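You operate a simulated robot arm through the tools that you are given. There is no shell and no other tool. Be economical: measure what you need, move in short steps, check, and stop when the job is done.

Carry out the task below with a simulated two-armed robot. There is one attempt and no reset: what you move stays moved.

JOB
Take the lid off the oil jar and lay it down on the top of the electrician's bench.

It is judged by the outcome, as a careful person would: the job done as asked, and still so three seconds after it is handed in. It fails if anything else is knocked over, pushed out of place, dropped, spilled or broken. Lids that push on must go on centred and level and be pressed home; caps that screw on are set level and turned clockwise until they are tight.

ROBOT AND FRAMES
Two 7-joint arms with two-finger parallel grippers on one trunk, on a base that drives. Base frame: it is fixed to the floor where the robot stands at the start and does not move with it; the origin is under the middle of the robot, x ahead of it, y to its left, z up; the surface under the hand at the start is at about z = 860. Readings come in mm, degrees, newtons and seconds.
The left shoulder is at the start at [50, 165, 1180], the right one opposite. With the tool pointing down near the work surface each hand reaches from about 220 to 700 mm from the robot's upright axis, wherever it stands, measured 20 degrees to its own side. Payload 3.91 kg a hand.
Tool frame (each hand has its own): the origin (TCP) lies between the finger pads and is the grasp point; the fingertips stand 30 mm ahead of it; z points along the fingers, y is the line along which they close. The gripper opens to 110 mm. The fingers are 20 mm wide and 10 mm thick; the gripper's body (48 by 112 mm) begins 55 mm behind the TCP.
Orientation is that of the tool frame in the base frame, as a unit quaternion [x, y, z, w]. With the fingers straight down and closing along the base's y, the tool's x points along the base's -x, its y along +y and its z along -z.

CONTROLS
- The arms move only by the tool step_arm. It takes "left_increments", "right_increments" or both (then of equal length, played together; a hand with none holds still); each is a list of rows, each a list of 7 numbers: the shift along the tool's x, y, z in mm, then the turn, a rotation vector about the tool's x, y, z in degrees, then the closure in counts, from 0 (fully open) to 255 (shut). In form: [[tx, ty, tz, rx, ry, rz, hand], ...]. A call has 1 to 12 rows; each row is the pose to reach, as a shift and turn from the pose commanded when the call began, along the tool's axes at that moment. Rows are played at 5 a second. More than 50 mm and 8.6 degrees between two rows, or a gripper value outside its range, and nothing of the call is played. Where a pose cannot be reached the arm comes as near as it can. A force on the tool above 40 N (or 10 N above the force at the start of the call, whichever is more), or a blocked arm, ends the call early, and 0.2 s more pass. Each finger travels about 45 mm/s and halts on what it meets, pressing with about 28 N; the grip force reading is that of the motor and also rises with nothing between the fingers. The clock runs only during rows and for 0.2 s after the last one: add rows that repeat a pose to give the fingers time. The reply holds the time, the measured pose of the TCP, the force on the tool along the base axes, the opening and the grip force, in the units named above and with some noise, with the torque about the TCP (base axes, N m) and any sound that the robot's microphone picked up.
- Cameras (640 x 400 px; columns grow to the right, rows downward): "scene" is now at [109.3, 64.6, 1365.4]; the picture's right is [0.56, -0.83, 0.00], its down [-0.42, -0.28, -0.86] and it looks along [0.71, 0.48, -0.51] (base axes); focal length 273 px, centre (320, 200). "left" rides on the left gripper at [72, -17, -103] in its tool frame; the picture's right is [0.23, 0.97, 0.00], its down [-0.76, 0.18, -0.62] and it looks along [-0.61, 0.14, 0.78] (tool axes); focal length 222 px, centre (320, 200). "right" rides on the right gripper at [72, 17, -103] in its tool frame; the picture's right is [-0.23, 0.97, 0.00], its down [-0.76, -0.18, -0.62] and it looks along [-0.61, -0.14, 0.78] (tool axes); focal length 222 px, centre (320, 200). There is no depth. A picture from a camera that has moved, and an enlarged one, comes with that camera's place and axes in the base frame and with its lens. The place of the scene camera against the robot may be out by one fixed shift of up to 25 mm in any direction.
- grab_frame(camera): a new picture of that camera. No time passes.
- slide_trunk(by): slides the trunk up (or, below 0, down) by that many mm; the arms and the scene camera ride with it, the base frame stays. It gives what a move gives, with no picture.
- roll_base(legs): drives the robot by 1 to 6 legs, each [ahead, left, turn to the left] in mm, mm and degrees, along the robot's own axes; the way and the turn of a leg run together, so that a leg with both is an arc; at most 1500 mm and 180 degrees a leg. The arms and the cameras ride along, it lands a little off, and it stops where it bumps. It gives what a move gives.
- pan_tilt(pan, tilt): turns the head with the scene camera to pan (to the left, within 80 degrees either way) and tilt (down, from -29 to 69), counted from straight ahead of the robot. It gives what a move gives.
- close_up(camera, box): a new picture of the part [left, top, right, bottom] of that camera's present view, enlarged. No time passes.
- close_job(): hands the job in; it is judged then, once.

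Go step by step. Nothing tells you exact positions but the pictures and the camera data: compare them with the known pose of the tool, close in by small moves and look again before you grip or let go. The budget is 120 turns and 100 pictures, counting those below and the enlarged ones. Unless the task says otherwise, let go and move clear before handing in, and close with one line.

The tools are called after ">>>" as a command line: name --argument value ..., lists and objects as JSON in quotes. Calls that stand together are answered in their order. step_arm: Moves the arms, as the interface text tells. Its arguments: {"type":"object","properties":{"left_increments":{"type":"array","items":{"type":"array","items":{"type":"number"}}},"right_increments":{"type":"array","items":{"type":"array","items":{"type":"number"}}}},"required":[]} The other tools are called the same way: slide_trunk (by) slides the trunk up or down; roll_base (legs) drives the base; pan_tilt (pan, tilt) turns the head that bears the scene camera; grab_frame (camera) takes a picture; close_up (camera, box) takes an enlarged picture of a part of a camera's view; close_job () hands the job in.

At the start:

```text
time: 0.0
left_ee_pos: [359.4, 432.6, 1151.0]
left_tool_rot: [0.0, 1.0, 0.0, 0.001]
left_contact_force: [-0.2, -0.1, -0.3]
left_ft_torque: [0.0, 0.03, -0.02]
left_gripper_width: 109.8
left_finger_force: 0.0
right_ee_pos: [413.8, 39.4, 1149.3]
right_tool_rot: [-0.001, 1.0, 0.0, 0.0]
right_contact_force: [-1.0, 0.2, 0.7]
right_ft_torque: [-0.01, -0.01, -0.04]
right_gripper_width: 110.2
right_finger_force: 0.1
trunk travel left (down, up): [-400.0, 103.0]
robot x, y, heading: [0.8, 1.1, -0.1]
head pan, tilt: [33.9, 30.5]
```

scene: 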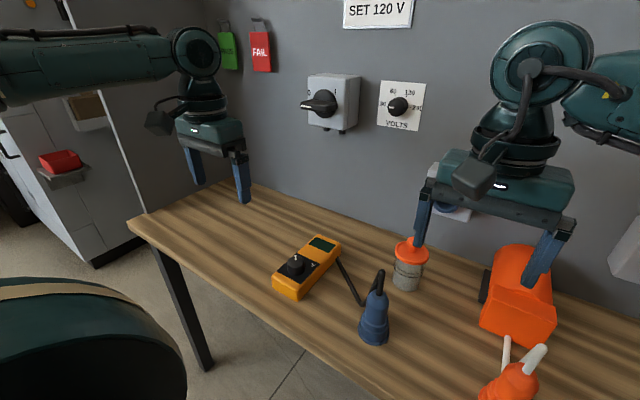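
right: 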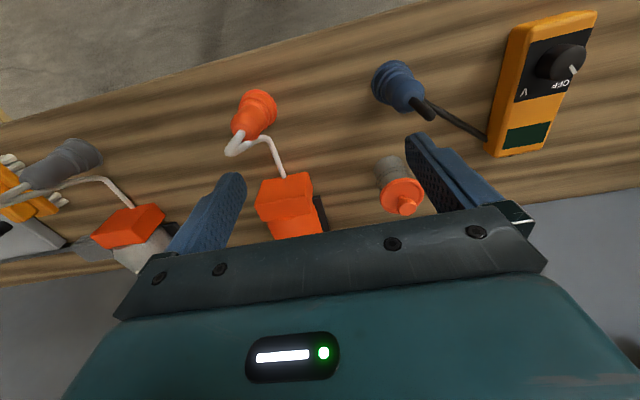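
left: 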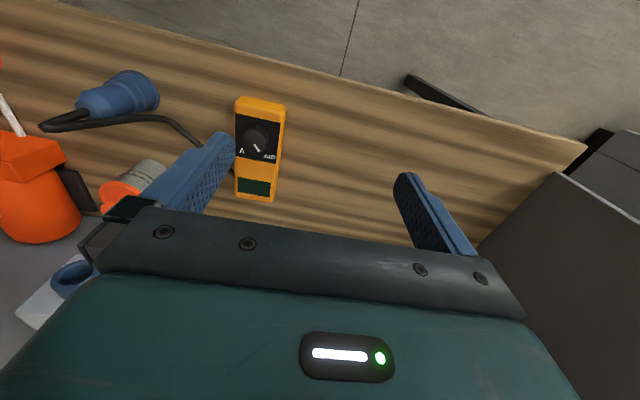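

I see a bench with a multimeter, a blue plug, a small grey jar with an orange lid (probably the oil jar), and orange tools. I'll look closer and also look around.

>>> close_up --camera "scene" --box '[340, 200, 500, 300]'

>>> close_up --camera "right" --box '[320, 120, 480, 220]'

>>> pan_tilt --pan -10 --tilt 35

>>> grab_frame --camera "scene"

```text
4.00 times, centred on (420, 250) of scene
camera zoom: at [109.3, 64.6, 1365.4], right [0.56, -0.83, 0.0], down [-0.42, -0.28, -0.86], along [0.71, 0.48, -0.51], focal length 1092 px, centre (-80, 0)
```

zoom: 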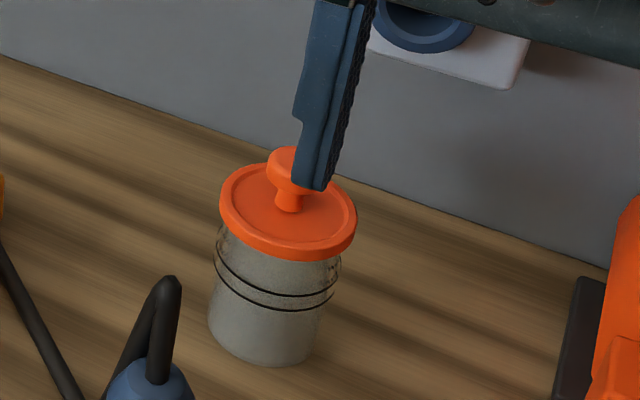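

```text
4.00 times, centred on (400, 170) of right
camera zoom: at [341.9, 55.5, 1249.1], right [0.23, 0.97, 0.0], down [0.76, -0.18, 0.62], along [0.61, -0.14, -0.78], focal length 888 px, centre (0, 320)
```

zoom: 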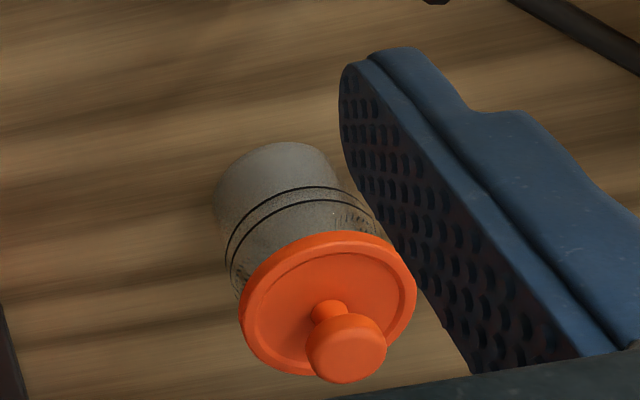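

```text
time: 1.1
left_ee_pos: [360.2, 433.7, 1149.6]
left_tool_rot: [0.0, 1.0, -0.002, -0.001]
left_contact_force: [-0.3, 0.2, -0.2]
left_ft_torque: [-0.03, -0.02, 0.02]
left_gripper_width: 109.8
left_finger_force: 0.1
right_ee_pos: [413.0, 39.6, 1148.7]
right_tool_rot: [0.0, 1.0, -0.001, 0.001]
right_contact_force: [0.2, 0.0, -0.3]
right_ft_torque: [0.0, 0.0, -0.03]
right_gripper_width: 109.9
right_finger_force: 0.0
trunk travel left (down, up): [-400.0, 103.0]
robot x, y, heading: [0.7, -0.3, -0.1]
head pan, tilt: [-10.0, 35.0]
```

```text
94 pictures are left
camera scene: at [121.1, -1.0, 1358.5], right [-0.17, -0.98, 0.0], down [-0.56, 0.1, -0.82], along [0.81, -0.14, -0.57], focal length 273 px, centre (320, 200)
```

scene: 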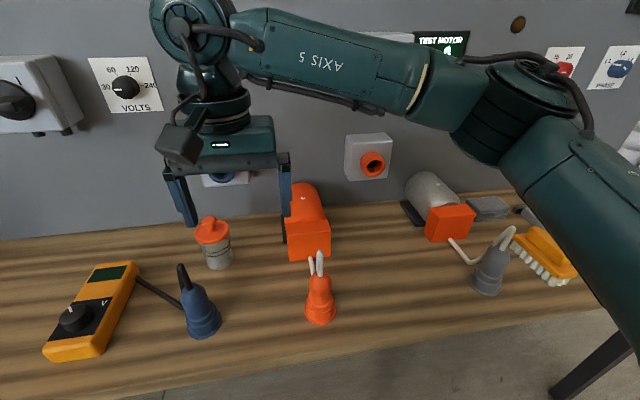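

The jar with the orange knobbed lid stands near [615, 148], lid about z 940. The left arm reaches it better, so I'll move the right arm away and bring the left over.

>>> step_arm --right_increments '[[25, -40, 0, 0, 0, 0, 0], [50, -80, 0, 0, 0, 0, 0], [75, -120, 0, 0, 0, 0, 0], [100, -160, 0, 0, 0, 0, 0], [125, -200, 0, 0, 0, 0, 0], [150, -240, 0, 0, 0, 0, 0], [150, -280, 0, 0, 0, 0, 0]]'

>>> step_arm --left_increments '[[-25, -30, 0, 0, 0, 0, 0], [-50, -60, 0, 0, 0, 0, 0], [-75, -90, 0, 0, 0, 0, 0], [-100, -120, 0, 0, 0, 0, 0], [-125, -150, 0, 0, 0, 0, 0], [-150, -180, 0, 0, 0, 0, 0], [-175, -210, 0, 0, 0, 0, 0], [-190, -240, 0, 0, 0, 0, 0], [-200, -270, 0, 0, 0, 0, 0], [-210, -285, 0, 0, 0, 0, 0], [-210, -285, 0, 0, 0, 0, 0]]'

>>> grab_frame --camera "left"

>>> pan_tilt --pan 20 --tilt 38

>>> grab_frame --camera "scene"

```text
time: 2.7
left_ee_pos: [359.8, 433.3, 1150.1]
left_tool_rot: [0.0, 1.0, 0.0, 0.0]
left_contact_force: [-0.2, -0.3, 0.0]
left_ft_torque: [0.01, -0.02, 0.03]
left_gripper_width: 110.1
left_finger_force: 0.0
right_ee_pos: [262.2, -238.8, 1147.5]
right_tool_rot: [0.0, 1.0, 0.0, 0.0]
right_contact_force: [-0.9, 0.2, 0.3]
right_ft_torque: [0.01, 0.02, 0.06]
right_gripper_width: 109.9
right_finger_force: 0.0
trunk travel left (down, up): [-400.0, 103.0]
robot x, y, heading: [0.8, -0.7, -0.3]
head pan, tilt: [-10.0, 35.0]
```

```text
time: 5.1
left_ee_pos: [526.8, 192.2, 1144.0]
left_tool_rot: [0.0, 1.0, 0.0, 0.001]
left_contact_force: [0.1, 0.1, 0.2]
left_ft_torque: [-0.05, 0.03, -0.02]
left_gripper_width: 110.1
left_finger_force: 0.1
left hand out of reach, approached as far as the arm can: row 8, 9, 10, 11
right_ee_pos: [263.2, -239.2, 1146.8]
right_tool_rot: [0.0, 1.0, 0.0, -0.001]
right_contact_force: [-0.7, 0.2, -0.6]
right_ft_torque: [-0.03, 0.01, -0.03]
right_gripper_width: 110.2
right_finger_force: 0.0
trunk travel left (down, up): [-400.0, 103.0]
robot x, y, heading: [-1.0, 4.5, 0.0]
head pan, tilt: [-10.0, 35.0]
```

```text
93 pictures are left
camera left: at [454.5, 176.4, 1246.9], right [-0.23, 0.97, 0.0], down [0.76, 0.18, 0.62], along [0.61, 0.14, -0.78], focal length 222 px, centre (320, 200)
```

left: 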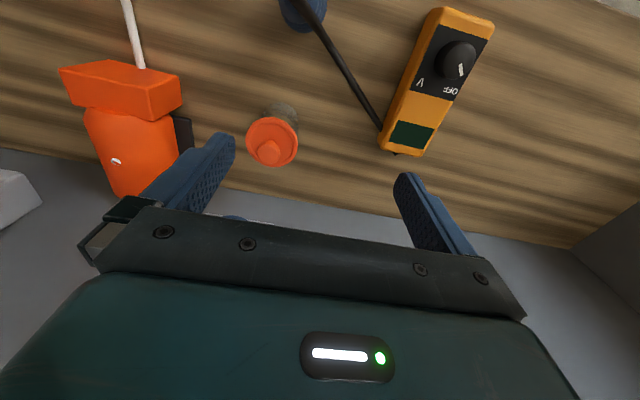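

```text
time: 6.1
left_ee_pos: [527.3, 192.2, 1145.2]
left_tool_rot: [0.0, 1.0, 0.0, 0.0]
left_contact_force: [0.0, -0.2, 0.0]
left_ft_torque: [0.02, 0.0, -0.02]
left_gripper_width: 110.0
left_finger_force: 0.0
right_ee_pos: [263.0, -237.9, 1146.9]
right_tool_rot: [0.0, 1.0, 0.0, 0.0]
right_contact_force: [-0.2, -0.3, -0.2]
right_ft_torque: [0.0, -0.04, 0.02]
right_gripper_width: 109.8
right_finger_force: 0.0
trunk travel left (down, up): [-400.0, 103.0]
robot x, y, heading: [-1.0, 0.5, 0.3]
head pan, tilt: [20.0, 38.0]
```

```text
92 pictures are left
camera scene: at [115.5, 43.6, 1353.9], right [0.34, -0.94, 0.0], down [-0.58, -0.21, -0.79], along [0.74, 0.27, -0.62], focal length 273 px, centre (320, 200)
```

scene: 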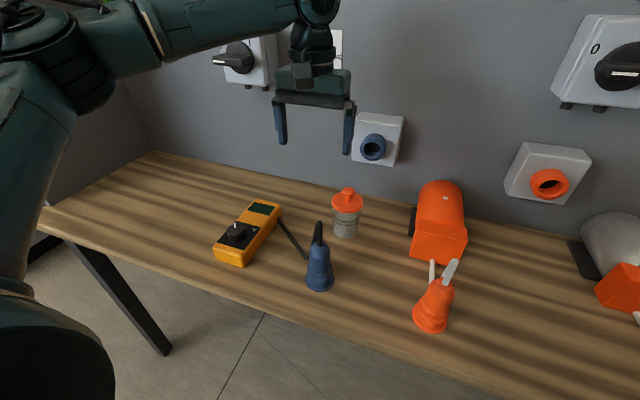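

The two gripper cameras agree on the lid at about [605, 140, 940]. I'll lower the hand first, which gives more reach, then check.

>>> step_arm --left_increments '[[0, 0, 40, 0, 0, 0, 0], [0, 0, 80, 0, 0, 0, 0], [0, 0, 100, 0, 0, 0, 0], [0, 0, 100, 0, 0, 0, 0]]'

```text
time: 7.1
left_ee_pos: [525.9, 191.8, 1041.1]
left_tool_rot: [0.0, 1.0, 0.0, -0.001]
left_contact_force: [-0.4, -0.2, 0.3]
left_ft_torque: [-0.03, 0.01, 0.02]
left_gripper_width: 110.1
left_finger_force: 0.1
right_ee_pos: [263.9, -238.5, 1147.4]
right_tool_rot: [0.0, 1.0, 0.0, 0.0]
right_contact_force: [0.1, -0.8, 0.4]
right_ft_torque: [-0.01, 0.01, 0.01]
right_gripper_width: 109.9
right_finger_force: 0.1
trunk travel left (down, up): [-400.0, 103.0]
robot x, y, heading: [-2.0, -0.6, 0.2]
head pan, tilt: [20.0, 38.0]
```

Lowered as expected. Now I'll go over the lid and look.

>>> step_arm --left_increments '[[-20, -13, 0, 0, 0, 0, 0], [-40, -26, 0, 0, 0, 0, 0], [-60, -39, 0, 0, 0, 0, 0], [-79, -52, 0, 0, 0, 0, 0], [-79, -52, 0, 0, 0, 0, 0]]'

>>> grab_frame --camera "left"

>>> grab_frame --camera "scene"

```text
time: 8.3
left_ee_pos: [533.0, 195.2, 1050.4]
left_tool_rot: [0.0, 1.0, 0.001, 0.001]
left_contact_force: [0.0, -0.2, 0.6]
left_ft_torque: [0.03, 0.0, -0.01]
left_gripper_width: 109.8
left_finger_force: 0.0
left hand out of reach, approached as far as the arm can: row 1, 2, 3, 4, 5
right_ee_pos: [262.4, -239.1, 1147.4]
right_tool_rot: [0.001, 1.0, 0.0, 0.0]
right_contact_force: [0.7, -0.4, -0.7]
right_ft_torque: [0.0, 0.01, -0.01]
right_gripper_width: 109.9
right_finger_force: 0.1
trunk travel left (down, up): [-400.0, 103.0]
robot x, y, heading: [-3.0, -0.7, 0.2]
head pan, tilt: [20.0, 38.0]
```

```text
91 pictures are left
camera left: at [459.4, 180.2, 1153.5], right [-0.23, 0.97, 0.0], down [0.76, 0.18, 0.62], along [0.61, 0.14, -0.78], focal length 222 px, centre (320, 200)
```

left: 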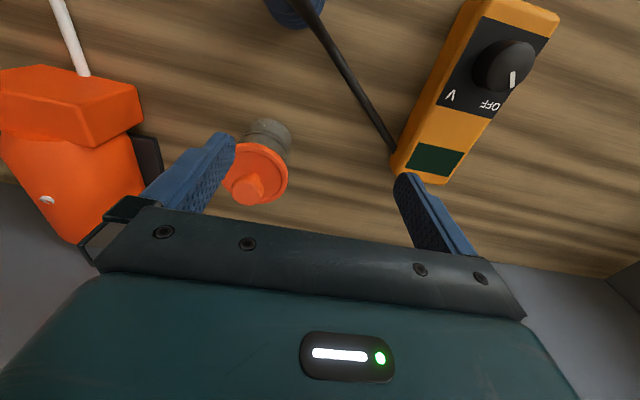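

```text
90 pictures are left
camera scene: at [115.5, 43.7, 1353.9], right [0.34, -0.94, 0.0], down [-0.58, -0.21, -0.79], along [0.74, 0.27, -0.62], focal length 273 px, centre (320, 200)
```

scene: 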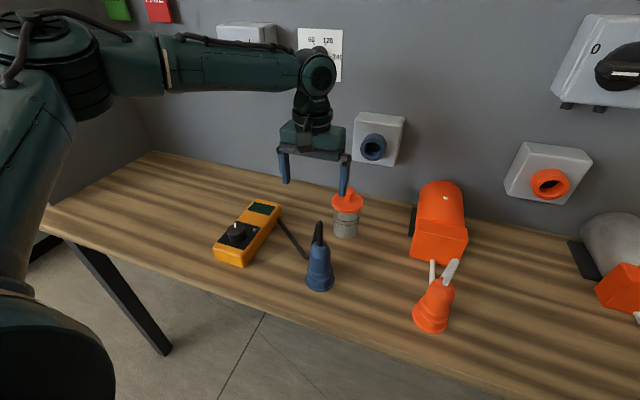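

The jar is still beyond the arm's comfortable reach; the bench's front edge is about x 330. I'll raise the hand slightly out of danger and drive ahead gently.

>>> roll_base --legs '[[70, 0, 0]]'

>>> grab_frame --camera "left"

```text
time: 9.3
left_ee_pos: [603.6, 194.7, 1049.5]
left_tool_rot: [0.001, 1.0, 0.0, -0.001]
left_contact_force: [-0.1, -0.2, -0.3]
left_ft_torque: [0.0, 0.04, 0.0]
left_gripper_width: 109.7
left_finger_force: 0.1
right_ee_pos: [334.6, -239.8, 1146.0]
right_tool_rot: [0.0, 1.0, 0.0, -0.001]
right_contact_force: [0.1, 0.4, -0.5]
right_ft_torque: [0.01, 0.0, 0.02]
right_gripper_width: 110.1
right_finger_force: 0.1
trunk travel left (down, up): [-400.0, 103.0]
robot x, y, heading: [73.1, -2.9, -0.1]
head pan, tilt: [20.0, 38.0]
```

```text
89 pictures are left
camera left: at [531.8, 179.3, 1153.0], right [-0.23, 0.97, 0.0], down [0.76, 0.18, 0.62], along [0.61, 0.14, -0.78], focal length 222 px, centre (320, 200)
```

left: 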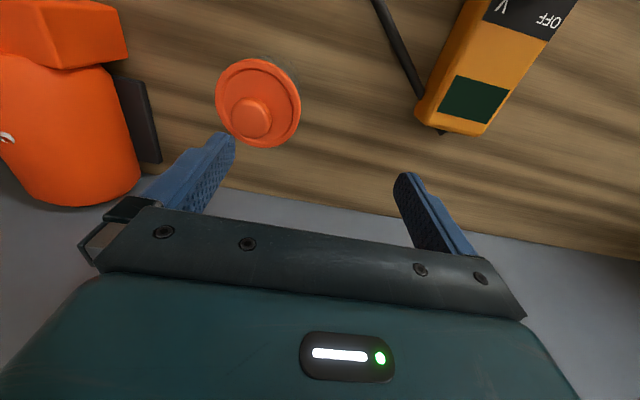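

Lid centre now triangulates to about [598, 140, 950], knob top around z 980. I'll centre the hand above it.

>>> step_arm --left_increments '[[2, -27, 0, 0, 0, 0, 0], [5, -54, 0, 0, 0, 0, 0], [5, -54, 0, 0, 0, 0, 0]]'

>>> grab_frame --camera "left"

>>> grab_frame --camera "scene"

```text
time: 10.1
left_ee_pos: [575.2, 162.9, 1052.8]
left_tool_rot: [0.0, 1.0, -0.001, 0.001]
left_contact_force: [0.2, -0.7, 0.1]
left_ft_torque: [0.0, -0.01, -0.02]
left_gripper_width: 110.0
left_finger_force: 0.1
left hand out of reach, approached as far as the arm can: row 1, 2, 3
right_ee_pos: [334.2, -240.1, 1147.7]
right_tool_rot: [0.001, 1.0, 0.001, 0.0]
right_contact_force: [0.5, -0.2, -0.6]
right_ft_torque: [0.01, -0.02, 0.03]
right_gripper_width: 109.9
right_finger_force: 0.1
trunk travel left (down, up): [-400.0, 103.0]
robot x, y, heading: [72.6, -0.2, -0.2]
head pan, tilt: [20.0, 38.0]
```

```text
88 pictures are left
camera left: at [503.3, 148.9, 1156.2], right [-0.23, 0.97, 0.0], down [0.76, 0.18, 0.62], along [0.61, 0.14, -0.78], focal length 222 px, centre (320, 200)
```

left: 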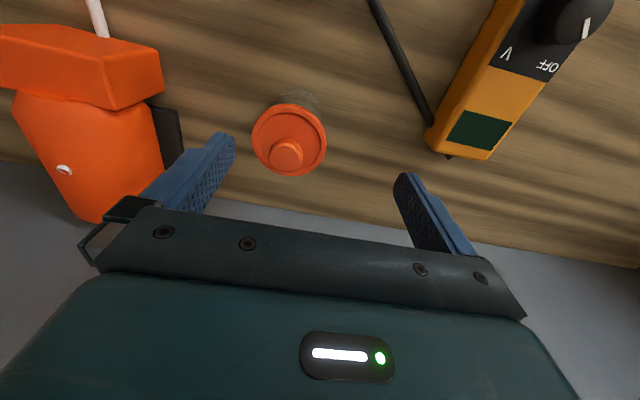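

```text
87 pictures are left
camera scene: at [187.0, 43.5, 1353.9], right [0.34, -0.94, 0.0], down [-0.58, -0.21, -0.79], along [0.74, 0.27, -0.62], focal length 273 px, centre (320, 200)
```

scene: 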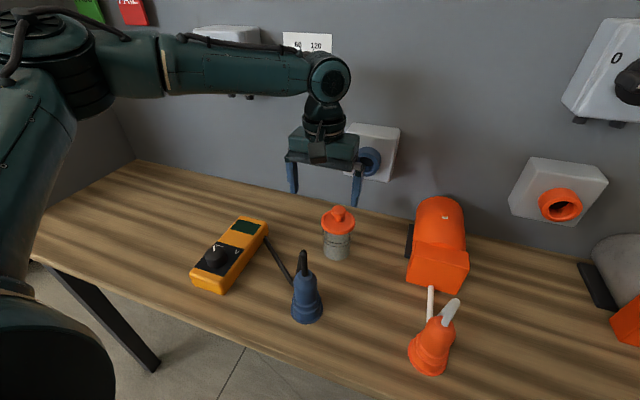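

The arm's reach is better low relative to the shoulder, so I'll raise the trunk by 100 mm and descend by the same with the arm.

>>> slide_trunk --by 100

>>> step_arm --left_increments '[[0, 0, 40, 0, 0, 0, 0], [0, 0, 80, 0, 0, 0, 0], [0, 0, 100, 0, 0, 0, 0], [-10, -10, 100, 0, 0, 0, 0], [-23, -23, 100, 0, 0, 0, 0], [-23, -23, 100, 0, 0, 0, 0]]'

```text
time: 11.4
left_ee_pos: [576.3, 164.4, 1152.7]
left_tool_rot: [0.002, 1.0, -0.001, 0.001]
left_contact_force: [-0.2, -0.4, -0.5]
left_ft_torque: [-0.05, 0.0, -0.02]
left_gripper_width: 110.0
left_finger_force: 0.0
right_ee_pos: [334.5, -238.9, 1246.6]
right_tool_rot: [0.001, 1.0, 0.0, 0.0]
right_contact_force: [-0.3, -0.5, 0.0]
right_ft_torque: [0.0, 0.05, 0.0]
right_gripper_width: 109.9
right_finger_force: 0.1
trunk travel left (down, up): [-500.0, 3.0]
robot x, y, heading: [71.4, -1.6, -0.2]
head pan, tilt: [20.0, 38.0]
```

```text
time: 12.8
left_ee_pos: [562.3, 179.4, 1073.1]
left_tool_rot: [0.0, 1.0, -0.001, 0.001]
left_contact_force: [0.4, 0.2, 0.3]
left_ft_torque: [0.0, -0.01, 0.0]
left_gripper_width: 110.0
left_finger_force: 0.0
left hand out of reach, approached as far as the arm can: row 1, 2, 3, 4, 5, 6
right_ee_pos: [334.6, -240.3, 1246.1]
right_tool_rot: [0.001, 1.0, 0.0, -0.001]
right_contact_force: [0.2, 0.1, -0.8]
right_ft_torque: [0.02, 0.02, -0.03]
right_gripper_width: 110.0
right_finger_force: 0.0
trunk travel left (down, up): [-500.0, 3.0]
robot x, y, heading: [69.3, 0.3, -0.2]
head pan, tilt: [20.0, 38.0]
```

Height was not the cause; it looks like a wrist-turn limit as the hand comes inward. The knob is round, so I'll yaw the hand clockwise and retry.

>>> step_arm --left_increments '[[0, 0, 0, 0, 0, 8, 0], [0, 0, 0, 0, 0, 16, 0], [0, 0, 0, 0, 0, 24, 0], [0, 0, 0, 0, 0, 32, 0], [0, 0, 0, 0, 0, 40, 0], [0, 0, 0, 0, 0, 40, 0]]'

```text
time: 14.2
left_ee_pos: [562.7, 179.5, 1073.8]
left_tool_rot: [0.343, 0.939, 0.0, 0.001]
left_contact_force: [0.3, 0.0, -0.1]
left_ft_torque: [0.03, -0.04, -0.02]
left_gripper_width: 109.9
left_finger_force: 0.1
right_ee_pos: [335.3, -239.6, 1247.9]
right_tool_rot: [0.001, 1.0, 0.0, 0.0]
right_contact_force: [-0.1, 0.3, -0.8]
right_ft_torque: [-0.01, -0.04, 0.0]
right_gripper_width: 110.2
right_finger_force: 0.1
trunk travel left (down, up): [-500.0, 3.0]
robot x, y, heading: [69.7, 1.3, -0.2]
head pan, tilt: [20.0, 38.0]
```

The turn worked. Now I'll move over the lid at this yaw.

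>>> step_arm --left_increments '[[-18, -2, 0, 0, 0, 0, 0], [-36, -5, 0, 0, 0, 0, 0], [-53, -7, 0, 0, 0, 0, 0], [-53, -7, 15, 0, 0, 0, 0], [-53, -7, 15, 0, 0, 0, 0]]'

>>> grab_frame --camera "left"

>>> grab_frame --camera "scene"

```text
time: 15.4
left_ee_pos: [562.0, 176.1, 1080.3]
left_tool_rot: [0.343, 0.939, 0.0, 0.002]
left_contact_force: [-0.7, -0.7, 0.6]
left_ft_torque: [-0.01, -0.02, 0.02]
left_gripper_width: 109.8
left_finger_force: 0.1
left hand out of reach, approached as far as the arm can: row 1, 2, 3, 4, 5
right_ee_pos: [332.8, -240.2, 1247.5]
right_tool_rot: [0.002, 1.0, 0.0, -0.001]
right_contact_force: [0.3, 0.5, 0.1]
right_ft_torque: [-0.01, -0.02, -0.02]
right_gripper_width: 110.1
right_finger_force: 0.1
trunk travel left (down, up): [-500.0, 3.0]
robot x, y, heading: [68.4, -0.2, -0.1]
head pan, tilt: [20.0, 38.0]
```

```text
86 pictures are left
camera left: at [496.4, 211.9, 1183.3], right [0.45, 0.89, 0.0], down [0.7, -0.35, 0.63], along [0.56, -0.28, -0.78], focal length 222 px, centre (320, 200)
```

left: 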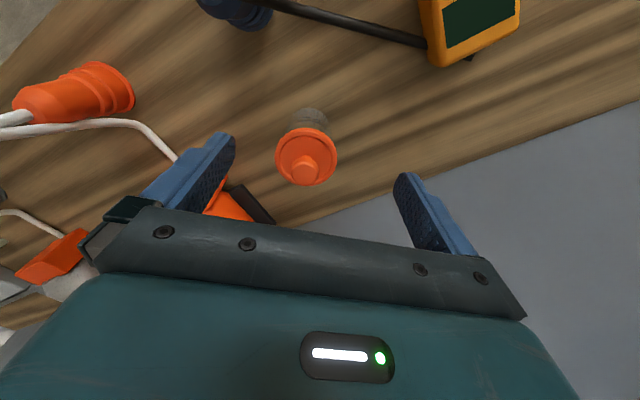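

```text
85 pictures are left
camera scene: at [186.9, 43.4, 1453.9], right [0.34, -0.94, 0.0], down [-0.58, -0.21, -0.79], along [0.74, 0.27, -0.62], focal length 273 px, centre (320, 200)
```

scene: 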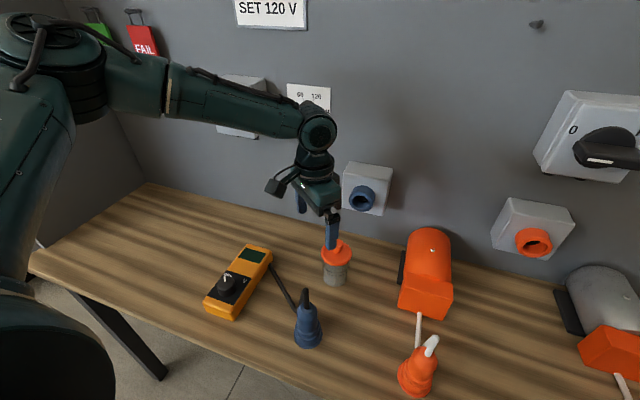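

Still blocked on the inward side. The left arm started comfortably with its hand well to the left, so I'll draw the hand back and up, then strafe the robot to the right so the jar lies more to its left.

>>> step_arm --left_increments '[[20, 0, -15, 0, 0, -8, 0], [40, 0, -30, 0, 0, -16, 0], [60, 0, -45, 0, 0, -24, 0], [80, 0, -60, 0, 0, -32, 0], [90, 0, -60, 0, 0, -40, 0], [90, 0, -60, 0, 0, -40, 0]]'

>>> roll_base --legs '[[0, -170, 0]]'

>>> slide_trunk --by -80

>>> grab_frame --camera "left"

```text
time: 16.8
left_ee_pos: [496.0, 236.5, 1139.2]
left_tool_rot: [0.0, 1.0, -0.001, 0.001]
left_contact_force: [0.4, 0.0, 0.4]
left_ft_torque: [0.02, 0.03, 0.0]
left_gripper_width: 110.1
left_finger_force: 0.1
right_ee_pos: [334.1, -240.7, 1247.7]
right_tool_rot: [0.001, 1.0, -0.001, -0.001]
right_contact_force: [0.7, -0.6, 0.3]
right_ft_torque: [-0.01, 0.02, 0.02]
right_gripper_width: 110.1
right_finger_force: 0.0
trunk travel left (down, up): [-500.0, 3.0]
robot x, y, heading: [67.7, -1.4, -0.3]
head pan, tilt: [20.0, 38.0]
```

```text
time: 18.9
left_ee_pos: [496.1, 64.0, 1139.5]
left_tool_rot: [0.003, 1.0, -0.001, 0.001]
left_contact_force: [-0.2, -0.2, -0.2]
left_ft_torque: [0.02, 0.01, 0.01]
left_gripper_width: 110.2
left_finger_force: 0.1
right_ee_pos: [331.2, -409.3, 1247.8]
right_tool_rot: [0.003, 1.0, 0.0, 0.001]
right_contact_force: [0.5, -0.5, 0.0]
right_ft_torque: [0.01, 0.01, 0.01]
right_gripper_width: 110.1
right_finger_force: 0.1
trunk travel left (down, up): [-500.0, 3.0]
robot x, y, heading: [71.4, -166.7, -0.2]
head pan, tilt: [20.0, 38.0]
```

```text
time: 20.1
left_ee_pos: [496.8, 64.2, 1059.3]
left_tool_rot: [0.004, 1.0, -0.001, 0.0]
left_contact_force: [0.8, -0.6, 0.7]
left_ft_torque: [-0.04, -0.02, 0.02]
left_gripper_width: 110.0
left_finger_force: 0.0
right_ee_pos: [332.0, -410.1, 1167.0]
right_tool_rot: [0.003, 1.0, 0.001, 0.0]
right_contact_force: [0.0, 0.5, 1.0]
right_ft_torque: [-0.02, 0.04, 0.0]
right_gripper_width: 110.3
right_finger_force: 0.0
trunk travel left (down, up): [-420.0, 83.0]
robot x, y, heading: [68.0, -173.1, -0.3]
head pan, tilt: [20.0, 38.0]
```

```text
84 pictures are left
camera left: at [423.6, 48.9, 1162.7], right [-0.22, 0.98, 0.0], down [0.76, 0.17, 0.62], along [0.61, 0.14, -0.78], focal length 222 px, centre (320, 200)
```

left: 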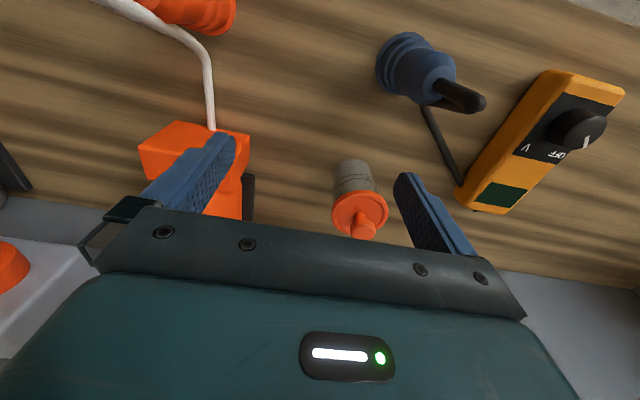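

Now the jar lies ahead-left of the hand. I'll move over it again: +100 in x, +76 in y.

>>> step_arm --left_increments '[[-25, 19, 0, 0, 0, 0, 0], [-50, 38, 0, 0, 0, 0, 0], [-75, 57, 0, 0, 0, 0, 0], [-100, 76, 0, 0, 0, 0, 0], [-100, 76, 0, 0, 0, 0, 0]]'

>>> grab_frame --camera "left"

>>> grab_frame --camera "scene"

```text
time: 21.3
left_ee_pos: [597.6, 138.7, 1060.3]
left_tool_rot: [0.003, 1.0, -0.001, 0.001]
left_contact_force: [1.2, 0.3, 0.8]
left_ft_torque: [0.01, -0.02, -0.01]
left_gripper_width: 110.1
left_finger_force: 0.0
right_ee_pos: [332.5, -409.5, 1167.8]
right_tool_rot: [0.003, 1.0, 0.0, 0.0]
right_contact_force: [-0.1, 0.2, 0.8]
right_ft_torque: [0.0, 0.0, 0.0]
right_gripper_width: 109.9
right_finger_force: 0.0
trunk travel left (down, up): [-420.0, 83.0]
robot x, y, heading: [71.5, -169.5, -0.6]
head pan, tilt: [20.0, 38.0]
```

```text
83 pictures are left
camera left: at [524.7, 123.3, 1165.0], right [-0.22, 0.98, 0.0], down [0.76, 0.17, 0.62], along [0.61, 0.14, -0.78], focal length 222 px, centre (320, 200)
```

left: 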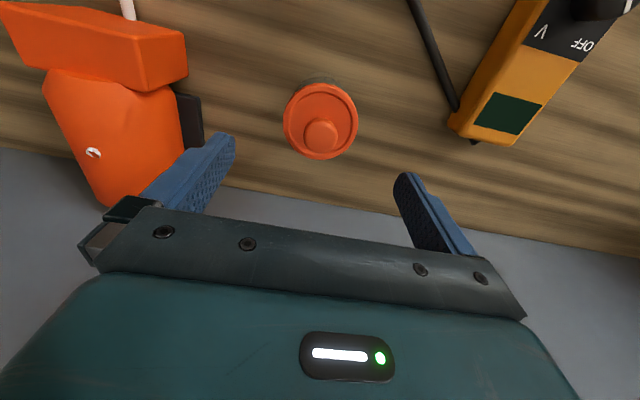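

```text
82 pictures are left
camera scene: at [186.1, -126.3, 1373.9], right [0.34, -0.94, 0.0], down [-0.58, -0.21, -0.79], along [0.74, 0.26, -0.62], focal length 273 px, centre (320, 200)
```

scene: 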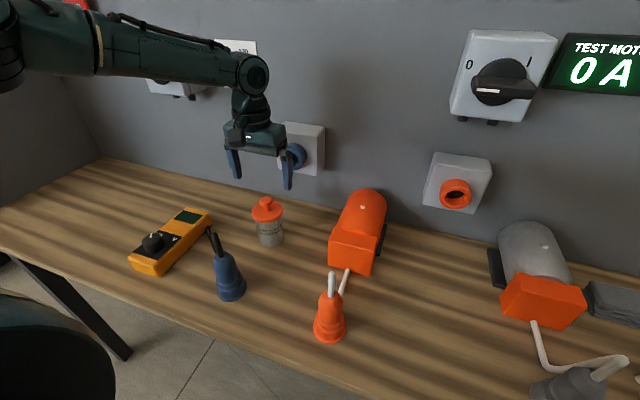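

Hand is centred over the lid: lid ≈ [598, 140], knob top ≈ z 984. I'll descend to TCP 1005 and look.

>>> step_arm --left_increments '[[0, 1, 28, 0, 0, 0, 0], [0, 1, 55, 0, 0, 0, 0], [0, 1, 55, 0, 0, 0, 0]]'

>>> grab_frame --camera "left"

>>> close_up --camera "scene" --box '[190, 130, 350, 230]'

```text
time: 22.1
left_ee_pos: [595.0, 141.0, 1004.8]
left_tool_rot: [0.003, 1.0, -0.001, 0.0]
left_contact_force: [-0.2, 0.0, 0.6]
left_ft_torque: [0.01, 0.04, -0.02]
left_gripper_width: 110.3
left_finger_force: 0.1
right_ee_pos: [332.2, -410.6, 1167.2]
right_tool_rot: [0.004, 1.0, 0.0, 0.0]
right_contact_force: [0.3, 0.4, 0.0]
right_ft_torque: [0.03, -0.01, -0.02]
right_gripper_width: 110.1
right_finger_force: 0.0
trunk travel left (down, up): [-420.0, 83.0]
robot x, y, heading: [72.1, -167.9, -0.5]
head pan, tilt: [20.0, 38.0]
```

```text
81 pictures are left
camera left: at [522.1, 126.1, 1109.5], right [-0.22, 0.98, 0.0], down [0.76, 0.17, 0.62], along [0.61, 0.14, -0.78], focal length 222 px, centre (320, 200)
```

left: 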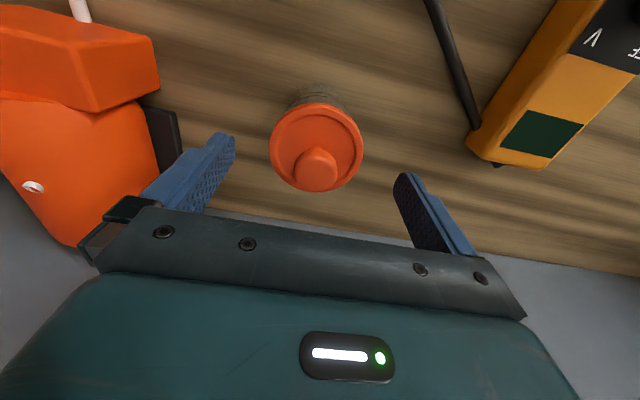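

```text
4.00 times, centred on (270, 180) of scene
camera zoom: at [186.2, -126.2, 1373.9], right [0.34, -0.94, 0.0], down [-0.58, -0.21, -0.79], along [0.74, 0.26, -0.62], focal length 1092 px, centre (520, 280)
```

zoom: 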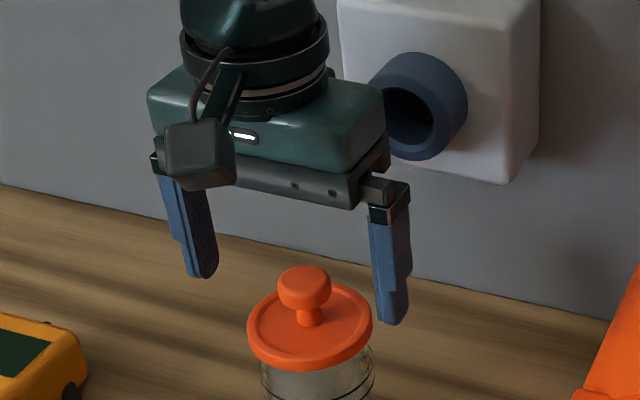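

Alignment is good. I'll lower a further 15 mm, with 4 mm ahead, and look from both cameras.

>>> step_arm --left_increments '[[-2, 0, 8, 0, 0, 0, 0], [-4, 0, 15, 0, 0, 0, 0], [-4, 0, 15, 0, 0, 0, 0]]'

>>> close_up --camera "left" --box '[220, 90, 420, 215]'

>>> close_up --camera "scene" --box '[190, 150, 350, 250]'

```text
time: 22.9
left_ee_pos: [600.5, 141.9, 991.1]
left_tool_rot: [0.003, 1.0, -0.002, 0.0]
left_contact_force: [-0.2, 0.7, 0.7]
left_ft_torque: [-0.01, 0.01, -0.01]
left_gripper_width: 110.3
left_finger_force: 0.0
right_ee_pos: [331.9, -409.0, 1166.9]
right_tool_rot: [0.003, 1.0, 0.0, 0.001]
right_contact_force: [-0.9, -0.8, 0.1]
right_ft_torque: [-0.04, 0.02, 0.02]
right_gripper_width: 109.7
right_finger_force: 0.1
trunk travel left (down, up): [-420.0, 83.0]
robot x, y, heading: [72.0, -166.4, -0.6]
head pan, tilt: [20.0, 38.0]
```

```text
3.20 times, centred on (320, 152) of left
camera zoom: at [527.0, 125.2, 1093.9], right [-0.22, 0.98, 0.0], down [0.76, 0.17, 0.62], along [0.61, 0.14, -0.78], focal length 711 px, centre (320, 352)
```

zoom: 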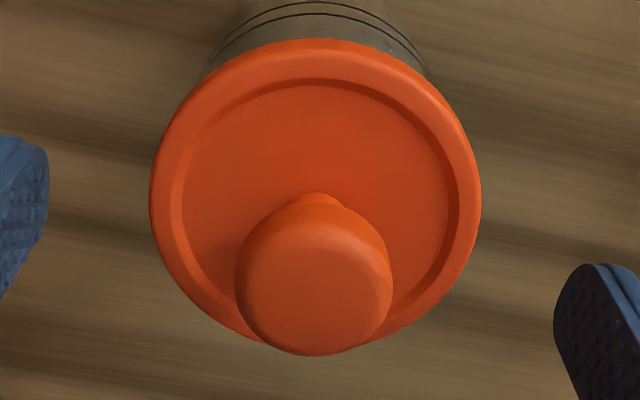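

```text
4.00 times, centred on (270, 200) of scene
camera zoom: at [186.3, -126.2, 1373.9], right [0.34, -0.94, 0.0], down [-0.58, -0.21, -0.79], along [0.74, 0.26, -0.62], focal length 1092 px, centre (520, 200)
```

zoom: 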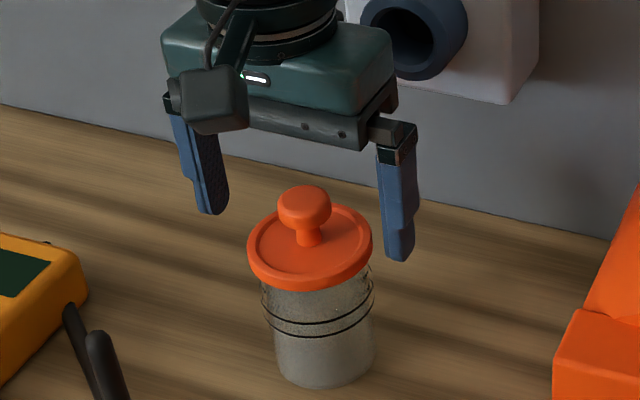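

The knob sits between the fingers at about [596, 140], cap z ~968–984. I'll trim the position and close partly to check centring.

>>> step_arm --left_increments '[[4, -2, 3, 0, 0, 0, 0], [4, -2, 3, 0, 0, 0, 80], [4, -2, 3, 0, 0, 0, 150], [4, -2, 3, 0, 0, 0, 150], [4, -2, 3, 0, 0, 0, 150], [4, -2, 3, 0, 0, 0, 150]]'

>>> close_up --camera "left" --box '[220, 90, 420, 215]'

>>> close_up --camera "scene" --box '[190, 150, 350, 250]'

```text
time: 24.3
left_ee_pos: [596.5, 139.0, 987.0]
left_tool_rot: [0.004, 1.0, -0.001, 0.001]
left_contact_force: [-0.4, 0.1, 1.1]
left_ft_torque: [-0.02, 0.01, 0.03]
left_gripper_width: 45.2
left_finger_force: 0.1
right_ee_pos: [331.4, -409.2, 1168.1]
right_tool_rot: [0.003, 1.0, 0.0, 0.0]
right_contact_force: [-0.6, -0.5, -0.6]
right_ft_torque: [0.01, 0.02, 0.01]
right_gripper_width: 110.0
right_finger_force: 0.1
trunk travel left (down, up): [-420.0, 83.0]
robot x, y, heading: [72.2, -174.7, -0.3]
head pan, tilt: [20.0, 38.0]
```

```text
3.20 times, centred on (320, 152) of left
camera zoom: at [523.0, 123.5, 1090.5], right [-0.22, 0.98, 0.0], down [0.76, 0.17, 0.62], along [0.61, 0.14, -0.78], focal length 711 px, centre (320, 352)
```

zoom: 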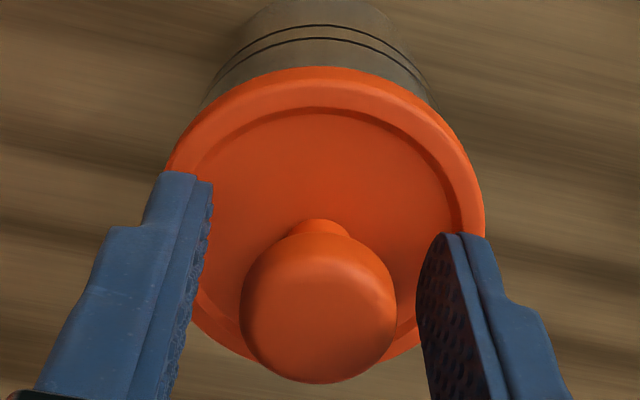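

```text
4.00 times, centred on (270, 200) of scene
camera zoom: at [186.4, -126.2, 1373.9], right [0.34, -0.94, 0.0], down [-0.58, -0.21, -0.79], along [0.74, 0.26, -0.62], focal length 1092 px, centre (520, 200)
```

zoom: 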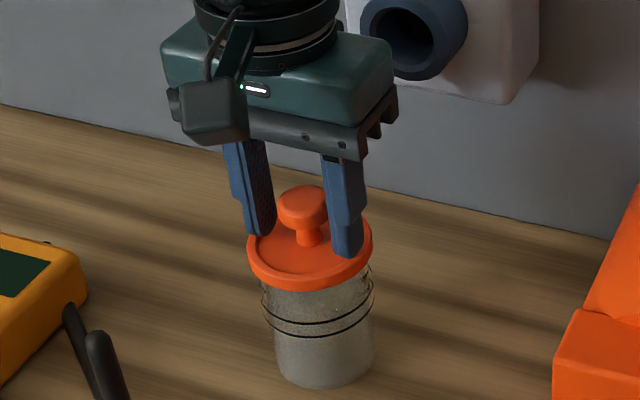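

Fingers flank the knob evenly just above the lid. I'll close on it.

>>> step_arm --left_increments '[[0, 0, 0, 0, 0, 0, 190], [0, 0, 0, 0, 0, 0, 220], [0, 0, 0, 0, 0, 0, 255], [0, 0, 0, 0, 0, 0, 255], [0, 0, 0, 0, 0, 0, 255]]'

>>> close_up --camera "scene" --box '[190, 150, 350, 250]'

```text
time: 25.5
left_ee_pos: [595.7, 139.4, 986.5]
left_tool_rot: [0.004, 1.0, -0.001, 0.0]
left_contact_force: [0.2, 0.3, 0.0]
left_ft_torque: [0.02, 0.01, 0.0]
left_gripper_width: 28.1
left_finger_force: 27.9
right_ee_pos: [331.8, -409.7, 1167.0]
right_tool_rot: [0.004, 1.0, 0.0, 0.001]
right_contact_force: [-0.7, -0.7, 0.2]
right_ft_torque: [-0.03, 0.05, -0.01]
right_gripper_width: 110.2
right_finger_force: 0.1
trunk travel left (down, up): [-420.0, 83.0]
robot x, y, heading: [72.2, -169.8, -0.6]
head pan, tilt: [20.0, 38.0]
```

```text
4.00 times, centred on (270, 200) of scene
camera zoom: at [186.4, -126.1, 1373.9], right [0.34, -0.94, 0.0], down [-0.58, -0.21, -0.79], along [0.74, 0.26, -0.62], focal length 1092 px, centre (520, 200)
```

zoom: 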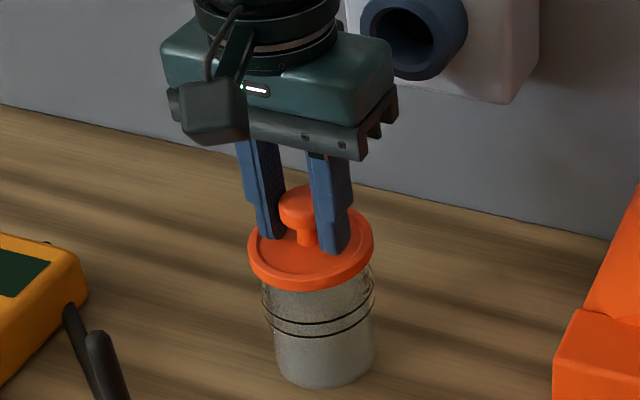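

Gripped at 28 mm. Now a small lift of 4 mm to see whether the lid comes off or holds the jar.

>>> step_arm --left_increments '[[0, 0, -2, 0, 0, 0, 255], [0, 0, -4, 0, 0, 0, 255], [0, 0, -4, 0, 0, 0, 255]]'

>>> close_up --camera "scene" --box '[190, 150, 350, 250]'

```text
time: 26.3
left_ee_pos: [595.9, 138.5, 991.7]
left_tool_rot: [0.004, 1.0, -0.001, 0.001]
left_contact_force: [0.4, -0.1, -0.1]
left_ft_torque: [-0.05, -0.03, -0.01]
left_gripper_width: 28.0
left_finger_force: 27.6
right_ee_pos: [333.5, -409.1, 1168.3]
right_tool_rot: [0.003, 1.0, 0.0, 0.0]
right_contact_force: [-0.1, 0.4, 1.2]
right_ft_torque: [0.04, 0.04, 0.01]
right_gripper_width: 110.1
right_finger_force: 0.1
trunk travel left (down, up): [-420.0, 83.0]
robot x, y, heading: [67.4, -170.7, -0.6]
head pan, tilt: [20.0, 38.0]
```

```text
4.00 times, centred on (270, 200) of scene
camera zoom: at [186.5, -126.1, 1373.9], right [0.34, -0.94, 0.0], down [-0.58, -0.21, -0.79], along [0.74, 0.26, -0.62], focal length 1092 px, centre (520, 200)
```

zoom: 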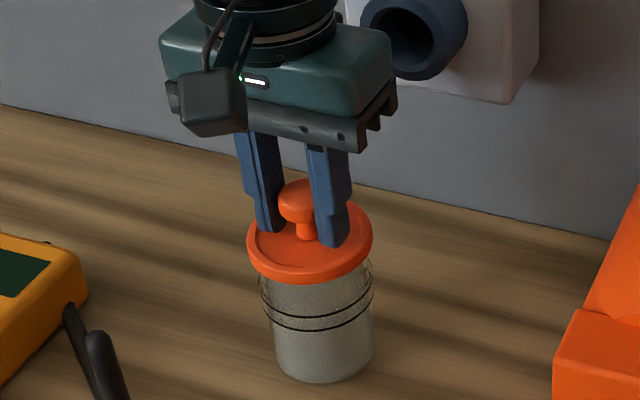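

The whole jar lifted a few mm with the lid, so the lid is held (screwed or pushed on). I'll lower it back and look closely at the neck.

>>> step_arm --left_increments '[[0, 0, 2, 0, 0, 0, 255], [0, 0, 4, 0, 0, 0, 255], [0, 0, 4, 0, 0, 0, 255]]'

>>> close_up --camera "scene" --box '[240, 190, 304, 230]'

>>> close_up --camera "left" --box '[260, 85, 380, 160]'

```text
time: 27.1
left_ee_pos: [597.3, 139.6, 986.7]
left_tool_rot: [0.004, 1.0, -0.001, 0.0]
left_contact_force: [-1.1, -0.3, -0.2]
left_ft_torque: [0.01, 0.04, 0.02]
left_gripper_width: 28.0
left_finger_force: 28.2
right_ee_pos: [331.9, -410.2, 1168.5]
right_tool_rot: [0.004, 1.0, -0.001, 0.0]
right_contact_force: [0.4, 0.1, 0.1]
right_ft_torque: [0.0, 0.04, 0.03]
right_gripper_width: 110.1
right_finger_force: 0.1
trunk travel left (down, up): [-420.0, 83.0]
robot x, y, heading: [73.0, -169.1, -0.2]
head pan, tilt: [20.0, 38.0]
```

```text
10.00 times, centred on (272, 210) of scene
camera zoom: at [186.3, -126.1, 1373.9], right [0.34, -0.94, 0.0], down [-0.58, -0.21, -0.79], along [0.74, 0.26, -0.62], focal length 2731 px, centre (800, 100)
```

zoom: 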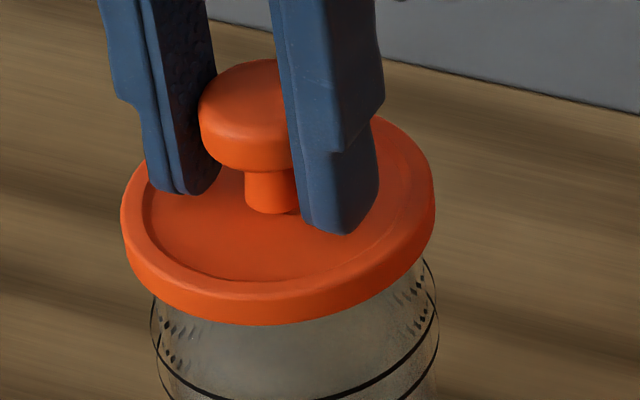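

```text
5.33 times, centred on (320, 122) of left
camera zoom: at [524.3, 123.7, 1090.5], right [-0.22, 0.98, 0.0], down [0.76, 0.17, 0.62], along [0.61, 0.14, -0.78], focal length 1185 px, centre (320, 613)
```

zoom: 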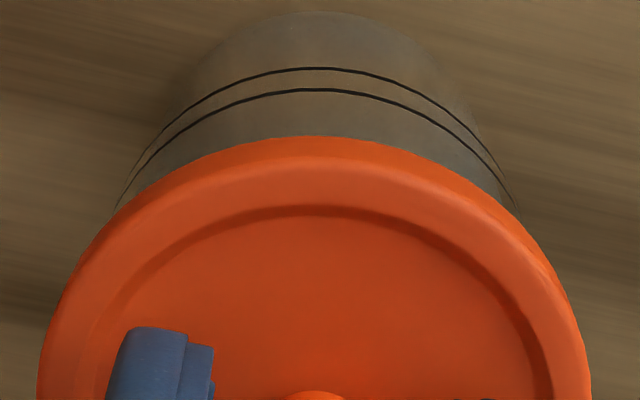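

The lid is held by the jar, so the right hand must steady the jar body from the side while the left works the lid. To bring the right hand in level with its camera on top I must turn it 180° about its axis; I'll try that where it is.

>>> step_arm --right_increments '[[0, 0, 0, 0, 0, 8, 0], [0, 0, 0, 0, 0, 16, 0], [0, 0, 0, 0, 0, 24, 0], [0, 0, 0, 0, 0, 32, 0], [0, 0, 0, 0, 0, 40, 0], [0, 0, 0, 0, 0, 48, 0], [0, 0, 0, 0, 0, 56, 0], [0, 0, 0, 0, 0, 64, 0], [0, 0, 0, 0, 0, 72, 0], [0, 0, 0, 0, 0, 80, 0], [0, 0, 0, 0, 0, 88, 0], [0, 0, 0, 0, 0, 90, 0]]'

```text
time: 29.7
left_ee_pos: [596.5, 138.5, 987.2]
left_tool_rot: [0.003, 1.0, -0.002, 0.001]
left_contact_force: [0.8, 0.2, 0.0]
left_ft_torque: [0.01, -0.01, 0.01]
left_gripper_width: 28.4
left_finger_force: 28.2
right_ee_pos: [331.4, -411.0, 1166.8]
right_tool_rot: [0.711, 0.704, 0.0, 0.0]
right_contact_force: [-0.4, -0.8, 0.1]
right_ft_torque: [-0.02, -0.04, -0.01]
right_gripper_width: 109.9
right_finger_force: 0.1
trunk travel left (down, up): [-420.0, 83.0]
robot x, y, heading: [71.5, -170.8, -0.4]
head pan, tilt: [20.0, 38.0]
```

The turn works. I'll continue the turn by 58° while bringing the right hand forward, staying high.

>>> step_arm --right_increments '[[32, 15, 0, 0, 0, 7, 0], [64, 30, 0, 0, 0, 14, 0], [96, 45, 0, 0, 0, 22, 0], [128, 60, 0, 0, 0, 29, 0], [160, 75, 0, 0, 0, 36, 0], [192, 90, 0, 0, 0, 43, 0], [224, 105, 0, 0, 0, 50, 0], [256, 119, 0, 0, 0, 58, 0], [256, 119, 0, 0, 0, 58, 0]]'

>>> grab_frame --camera "scene"

```text
time: 31.7
left_ee_pos: [596.4, 138.7, 987.7]
left_tool_rot: [0.004, 1.0, -0.001, 0.001]
left_contact_force: [-1.2, -0.3, -0.3]
left_ft_torque: [-0.01, 0.01, -0.02]
left_gripper_width: 28.2
left_finger_force: 28.1
right_ee_pos: [455.1, -153.7, 1166.9]
right_tool_rot: [0.962, 0.272, 0.0, 0.0]
right_contact_force: [0.1, -0.2, -0.3]
right_ft_torque: [0.01, 0.01, 0.06]
right_gripper_width: 110.1
right_finger_force: 0.0
trunk travel left (down, up): [-420.0, 83.0]
robot x, y, heading: [70.1, -166.9, -0.4]
head pan, tilt: [20.0, 38.0]
heard: snap
```

```text
71 pictures are left
camera scene: at [186.4, -126.6, 1373.9], right [0.34, -0.94, 0.0], down [-0.58, -0.21, -0.79], along [0.74, 0.26, -0.62], focal length 273 px, centre (320, 200)
```

scene: 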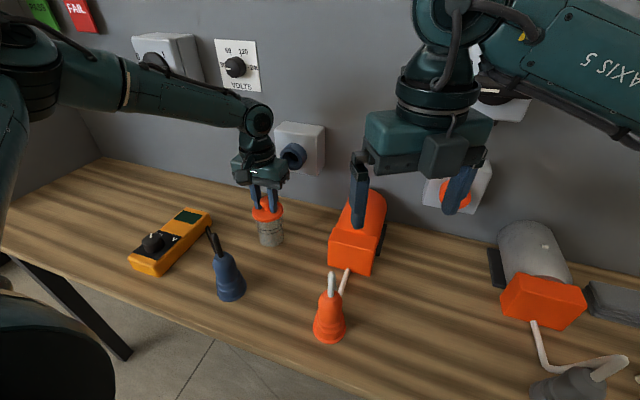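

A "snap" was heard. I'll check the jar and the surroundings before going on.

>>> close_up --camera "scene" --box '[190, 150, 350, 250]'

>>> close_up --camera "left" --box '[220, 90, 420, 215]'

>>> grab_frame --camera "right"

```text
4.00 times, centred on (270, 200) of scene
camera zoom: at [186.4, -126.6, 1373.9], right [0.34, -0.94, 0.0], down [-0.58, -0.21, -0.79], along [0.74, 0.26, -0.62], focal length 1092 px, centre (520, 200)
```

zoom: 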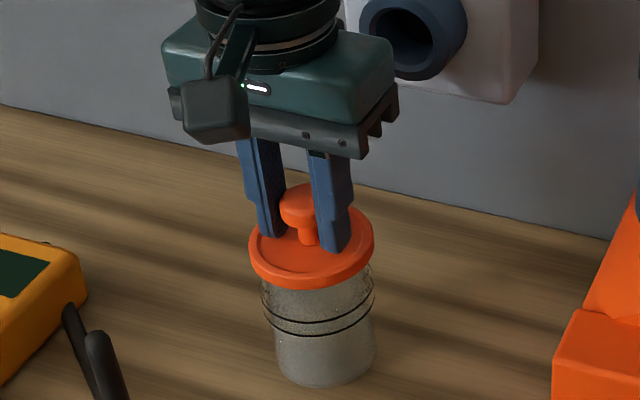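

```text
3.20 times, centred on (320, 152) of left
camera zoom: at [524.4, 123.3, 1090.7], right [-0.22, 0.98, 0.0], down [0.76, 0.17, 0.62], along [0.61, 0.14, -0.78], focal length 711 px, centre (320, 352)
```

zoom: 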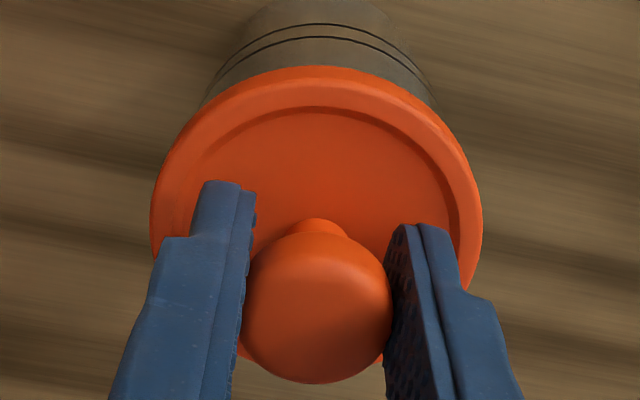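

```text
68 pictures are left
camera right: at [524.6, -131.1, 1268.5], right [0.32, -0.95, 0.0], down [-0.74, -0.25, 0.62], along [-0.59, -0.2, -0.78], focal length 222 px, centre (320, 200)
```

right: 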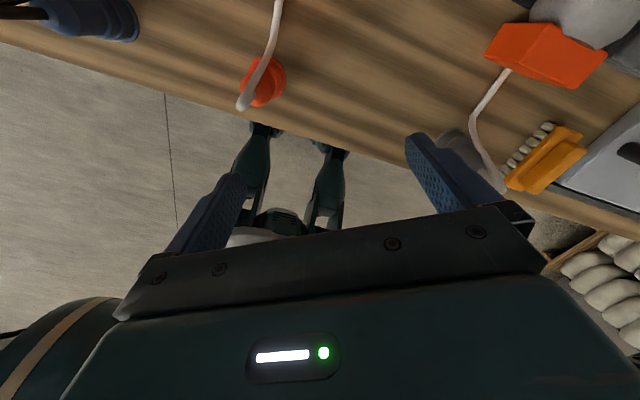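

Nothing has changed at the jar and forces are nil; I'll go on with care. Now I tilt the right hand up to point toward the jar, still high and well back.

>>> step_arm --right_increments '[[5, -20, 0, 0, 8, 0, 0], [10, -39, 0, 0, 16, 0, 0], [15, -59, 0, 0, 24, 0, 0], [20, -78, 0, 0, 32, 0, 0], [25, -98, 0, 0, 40, 0, 0], [30, -117, 0, 0, 48, 0, 0], [35, -137, 0, 0, 56, 0, 0], [40, -156, 0, 0, 64, 0, 0], [45, -176, 0, 0, 72, 0, 0], [45, -176, 0, 0, 72, 0, 0]]'

>>> grab_frame --camera "scene"

>>> grab_frame --camera "right"

```text
time: 33.9
left_ee_pos: [596.9, 139.4, 987.7]
left_tool_rot: [0.004, 1.0, -0.001, 0.001]
left_contact_force: [0.0, -0.3, 0.0]
left_ft_torque: [-0.03, 0.0, 0.0]
left_gripper_width: 28.1
left_finger_force: 28.3
right_ee_pos: [399.9, 17.8, 1168.1]
right_tool_rot: [0.778, 0.22, 0.566, -0.161]
right_contact_force: [0.2, 0.2, 0.2]
right_ft_torque: [-0.03, 0.06, 0.01]
right_gripper_width: 109.9
right_finger_force: 0.1
trunk travel left (down, up): [-420.0, 83.0]
robot x, y, heading: [67.5, -170.1, -0.4]
head pan, tilt: [20.0, 38.0]
```

```text
67 pictures are left
camera scene: at [186.5, -126.4, 1373.9], right [0.34, -0.94, 0.0], down [-0.58, -0.21, -0.79], along [0.74, 0.26, -0.62], focal length 273 px, centre (320, 200)
```

scene: 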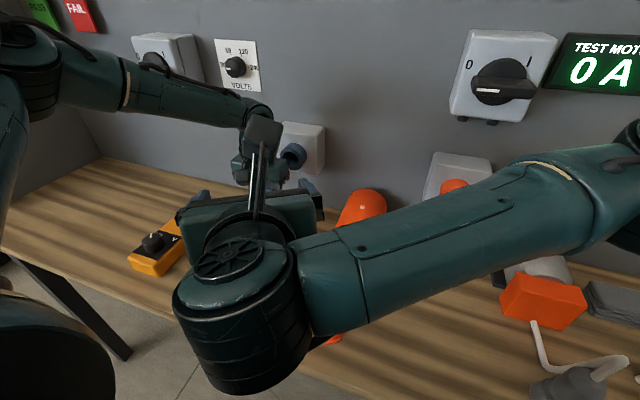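

```text
66 pictures are left
camera right: at [342.6, -37.0, 1266.0], right [0.45, -0.87, -0.22], down [-0.8, -0.28, -0.53], along [0.4, 0.41, -0.82], focal length 222 px, centre (320, 200)
```

right: 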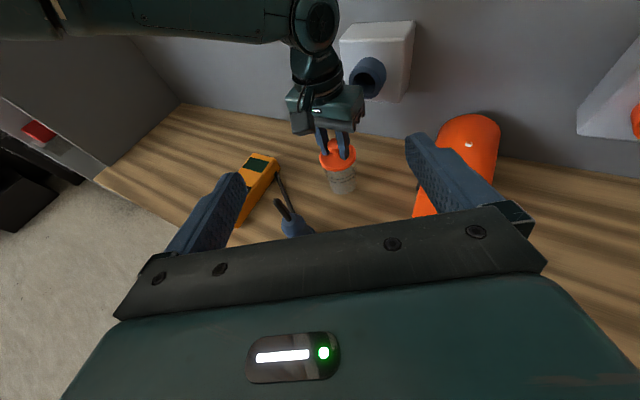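

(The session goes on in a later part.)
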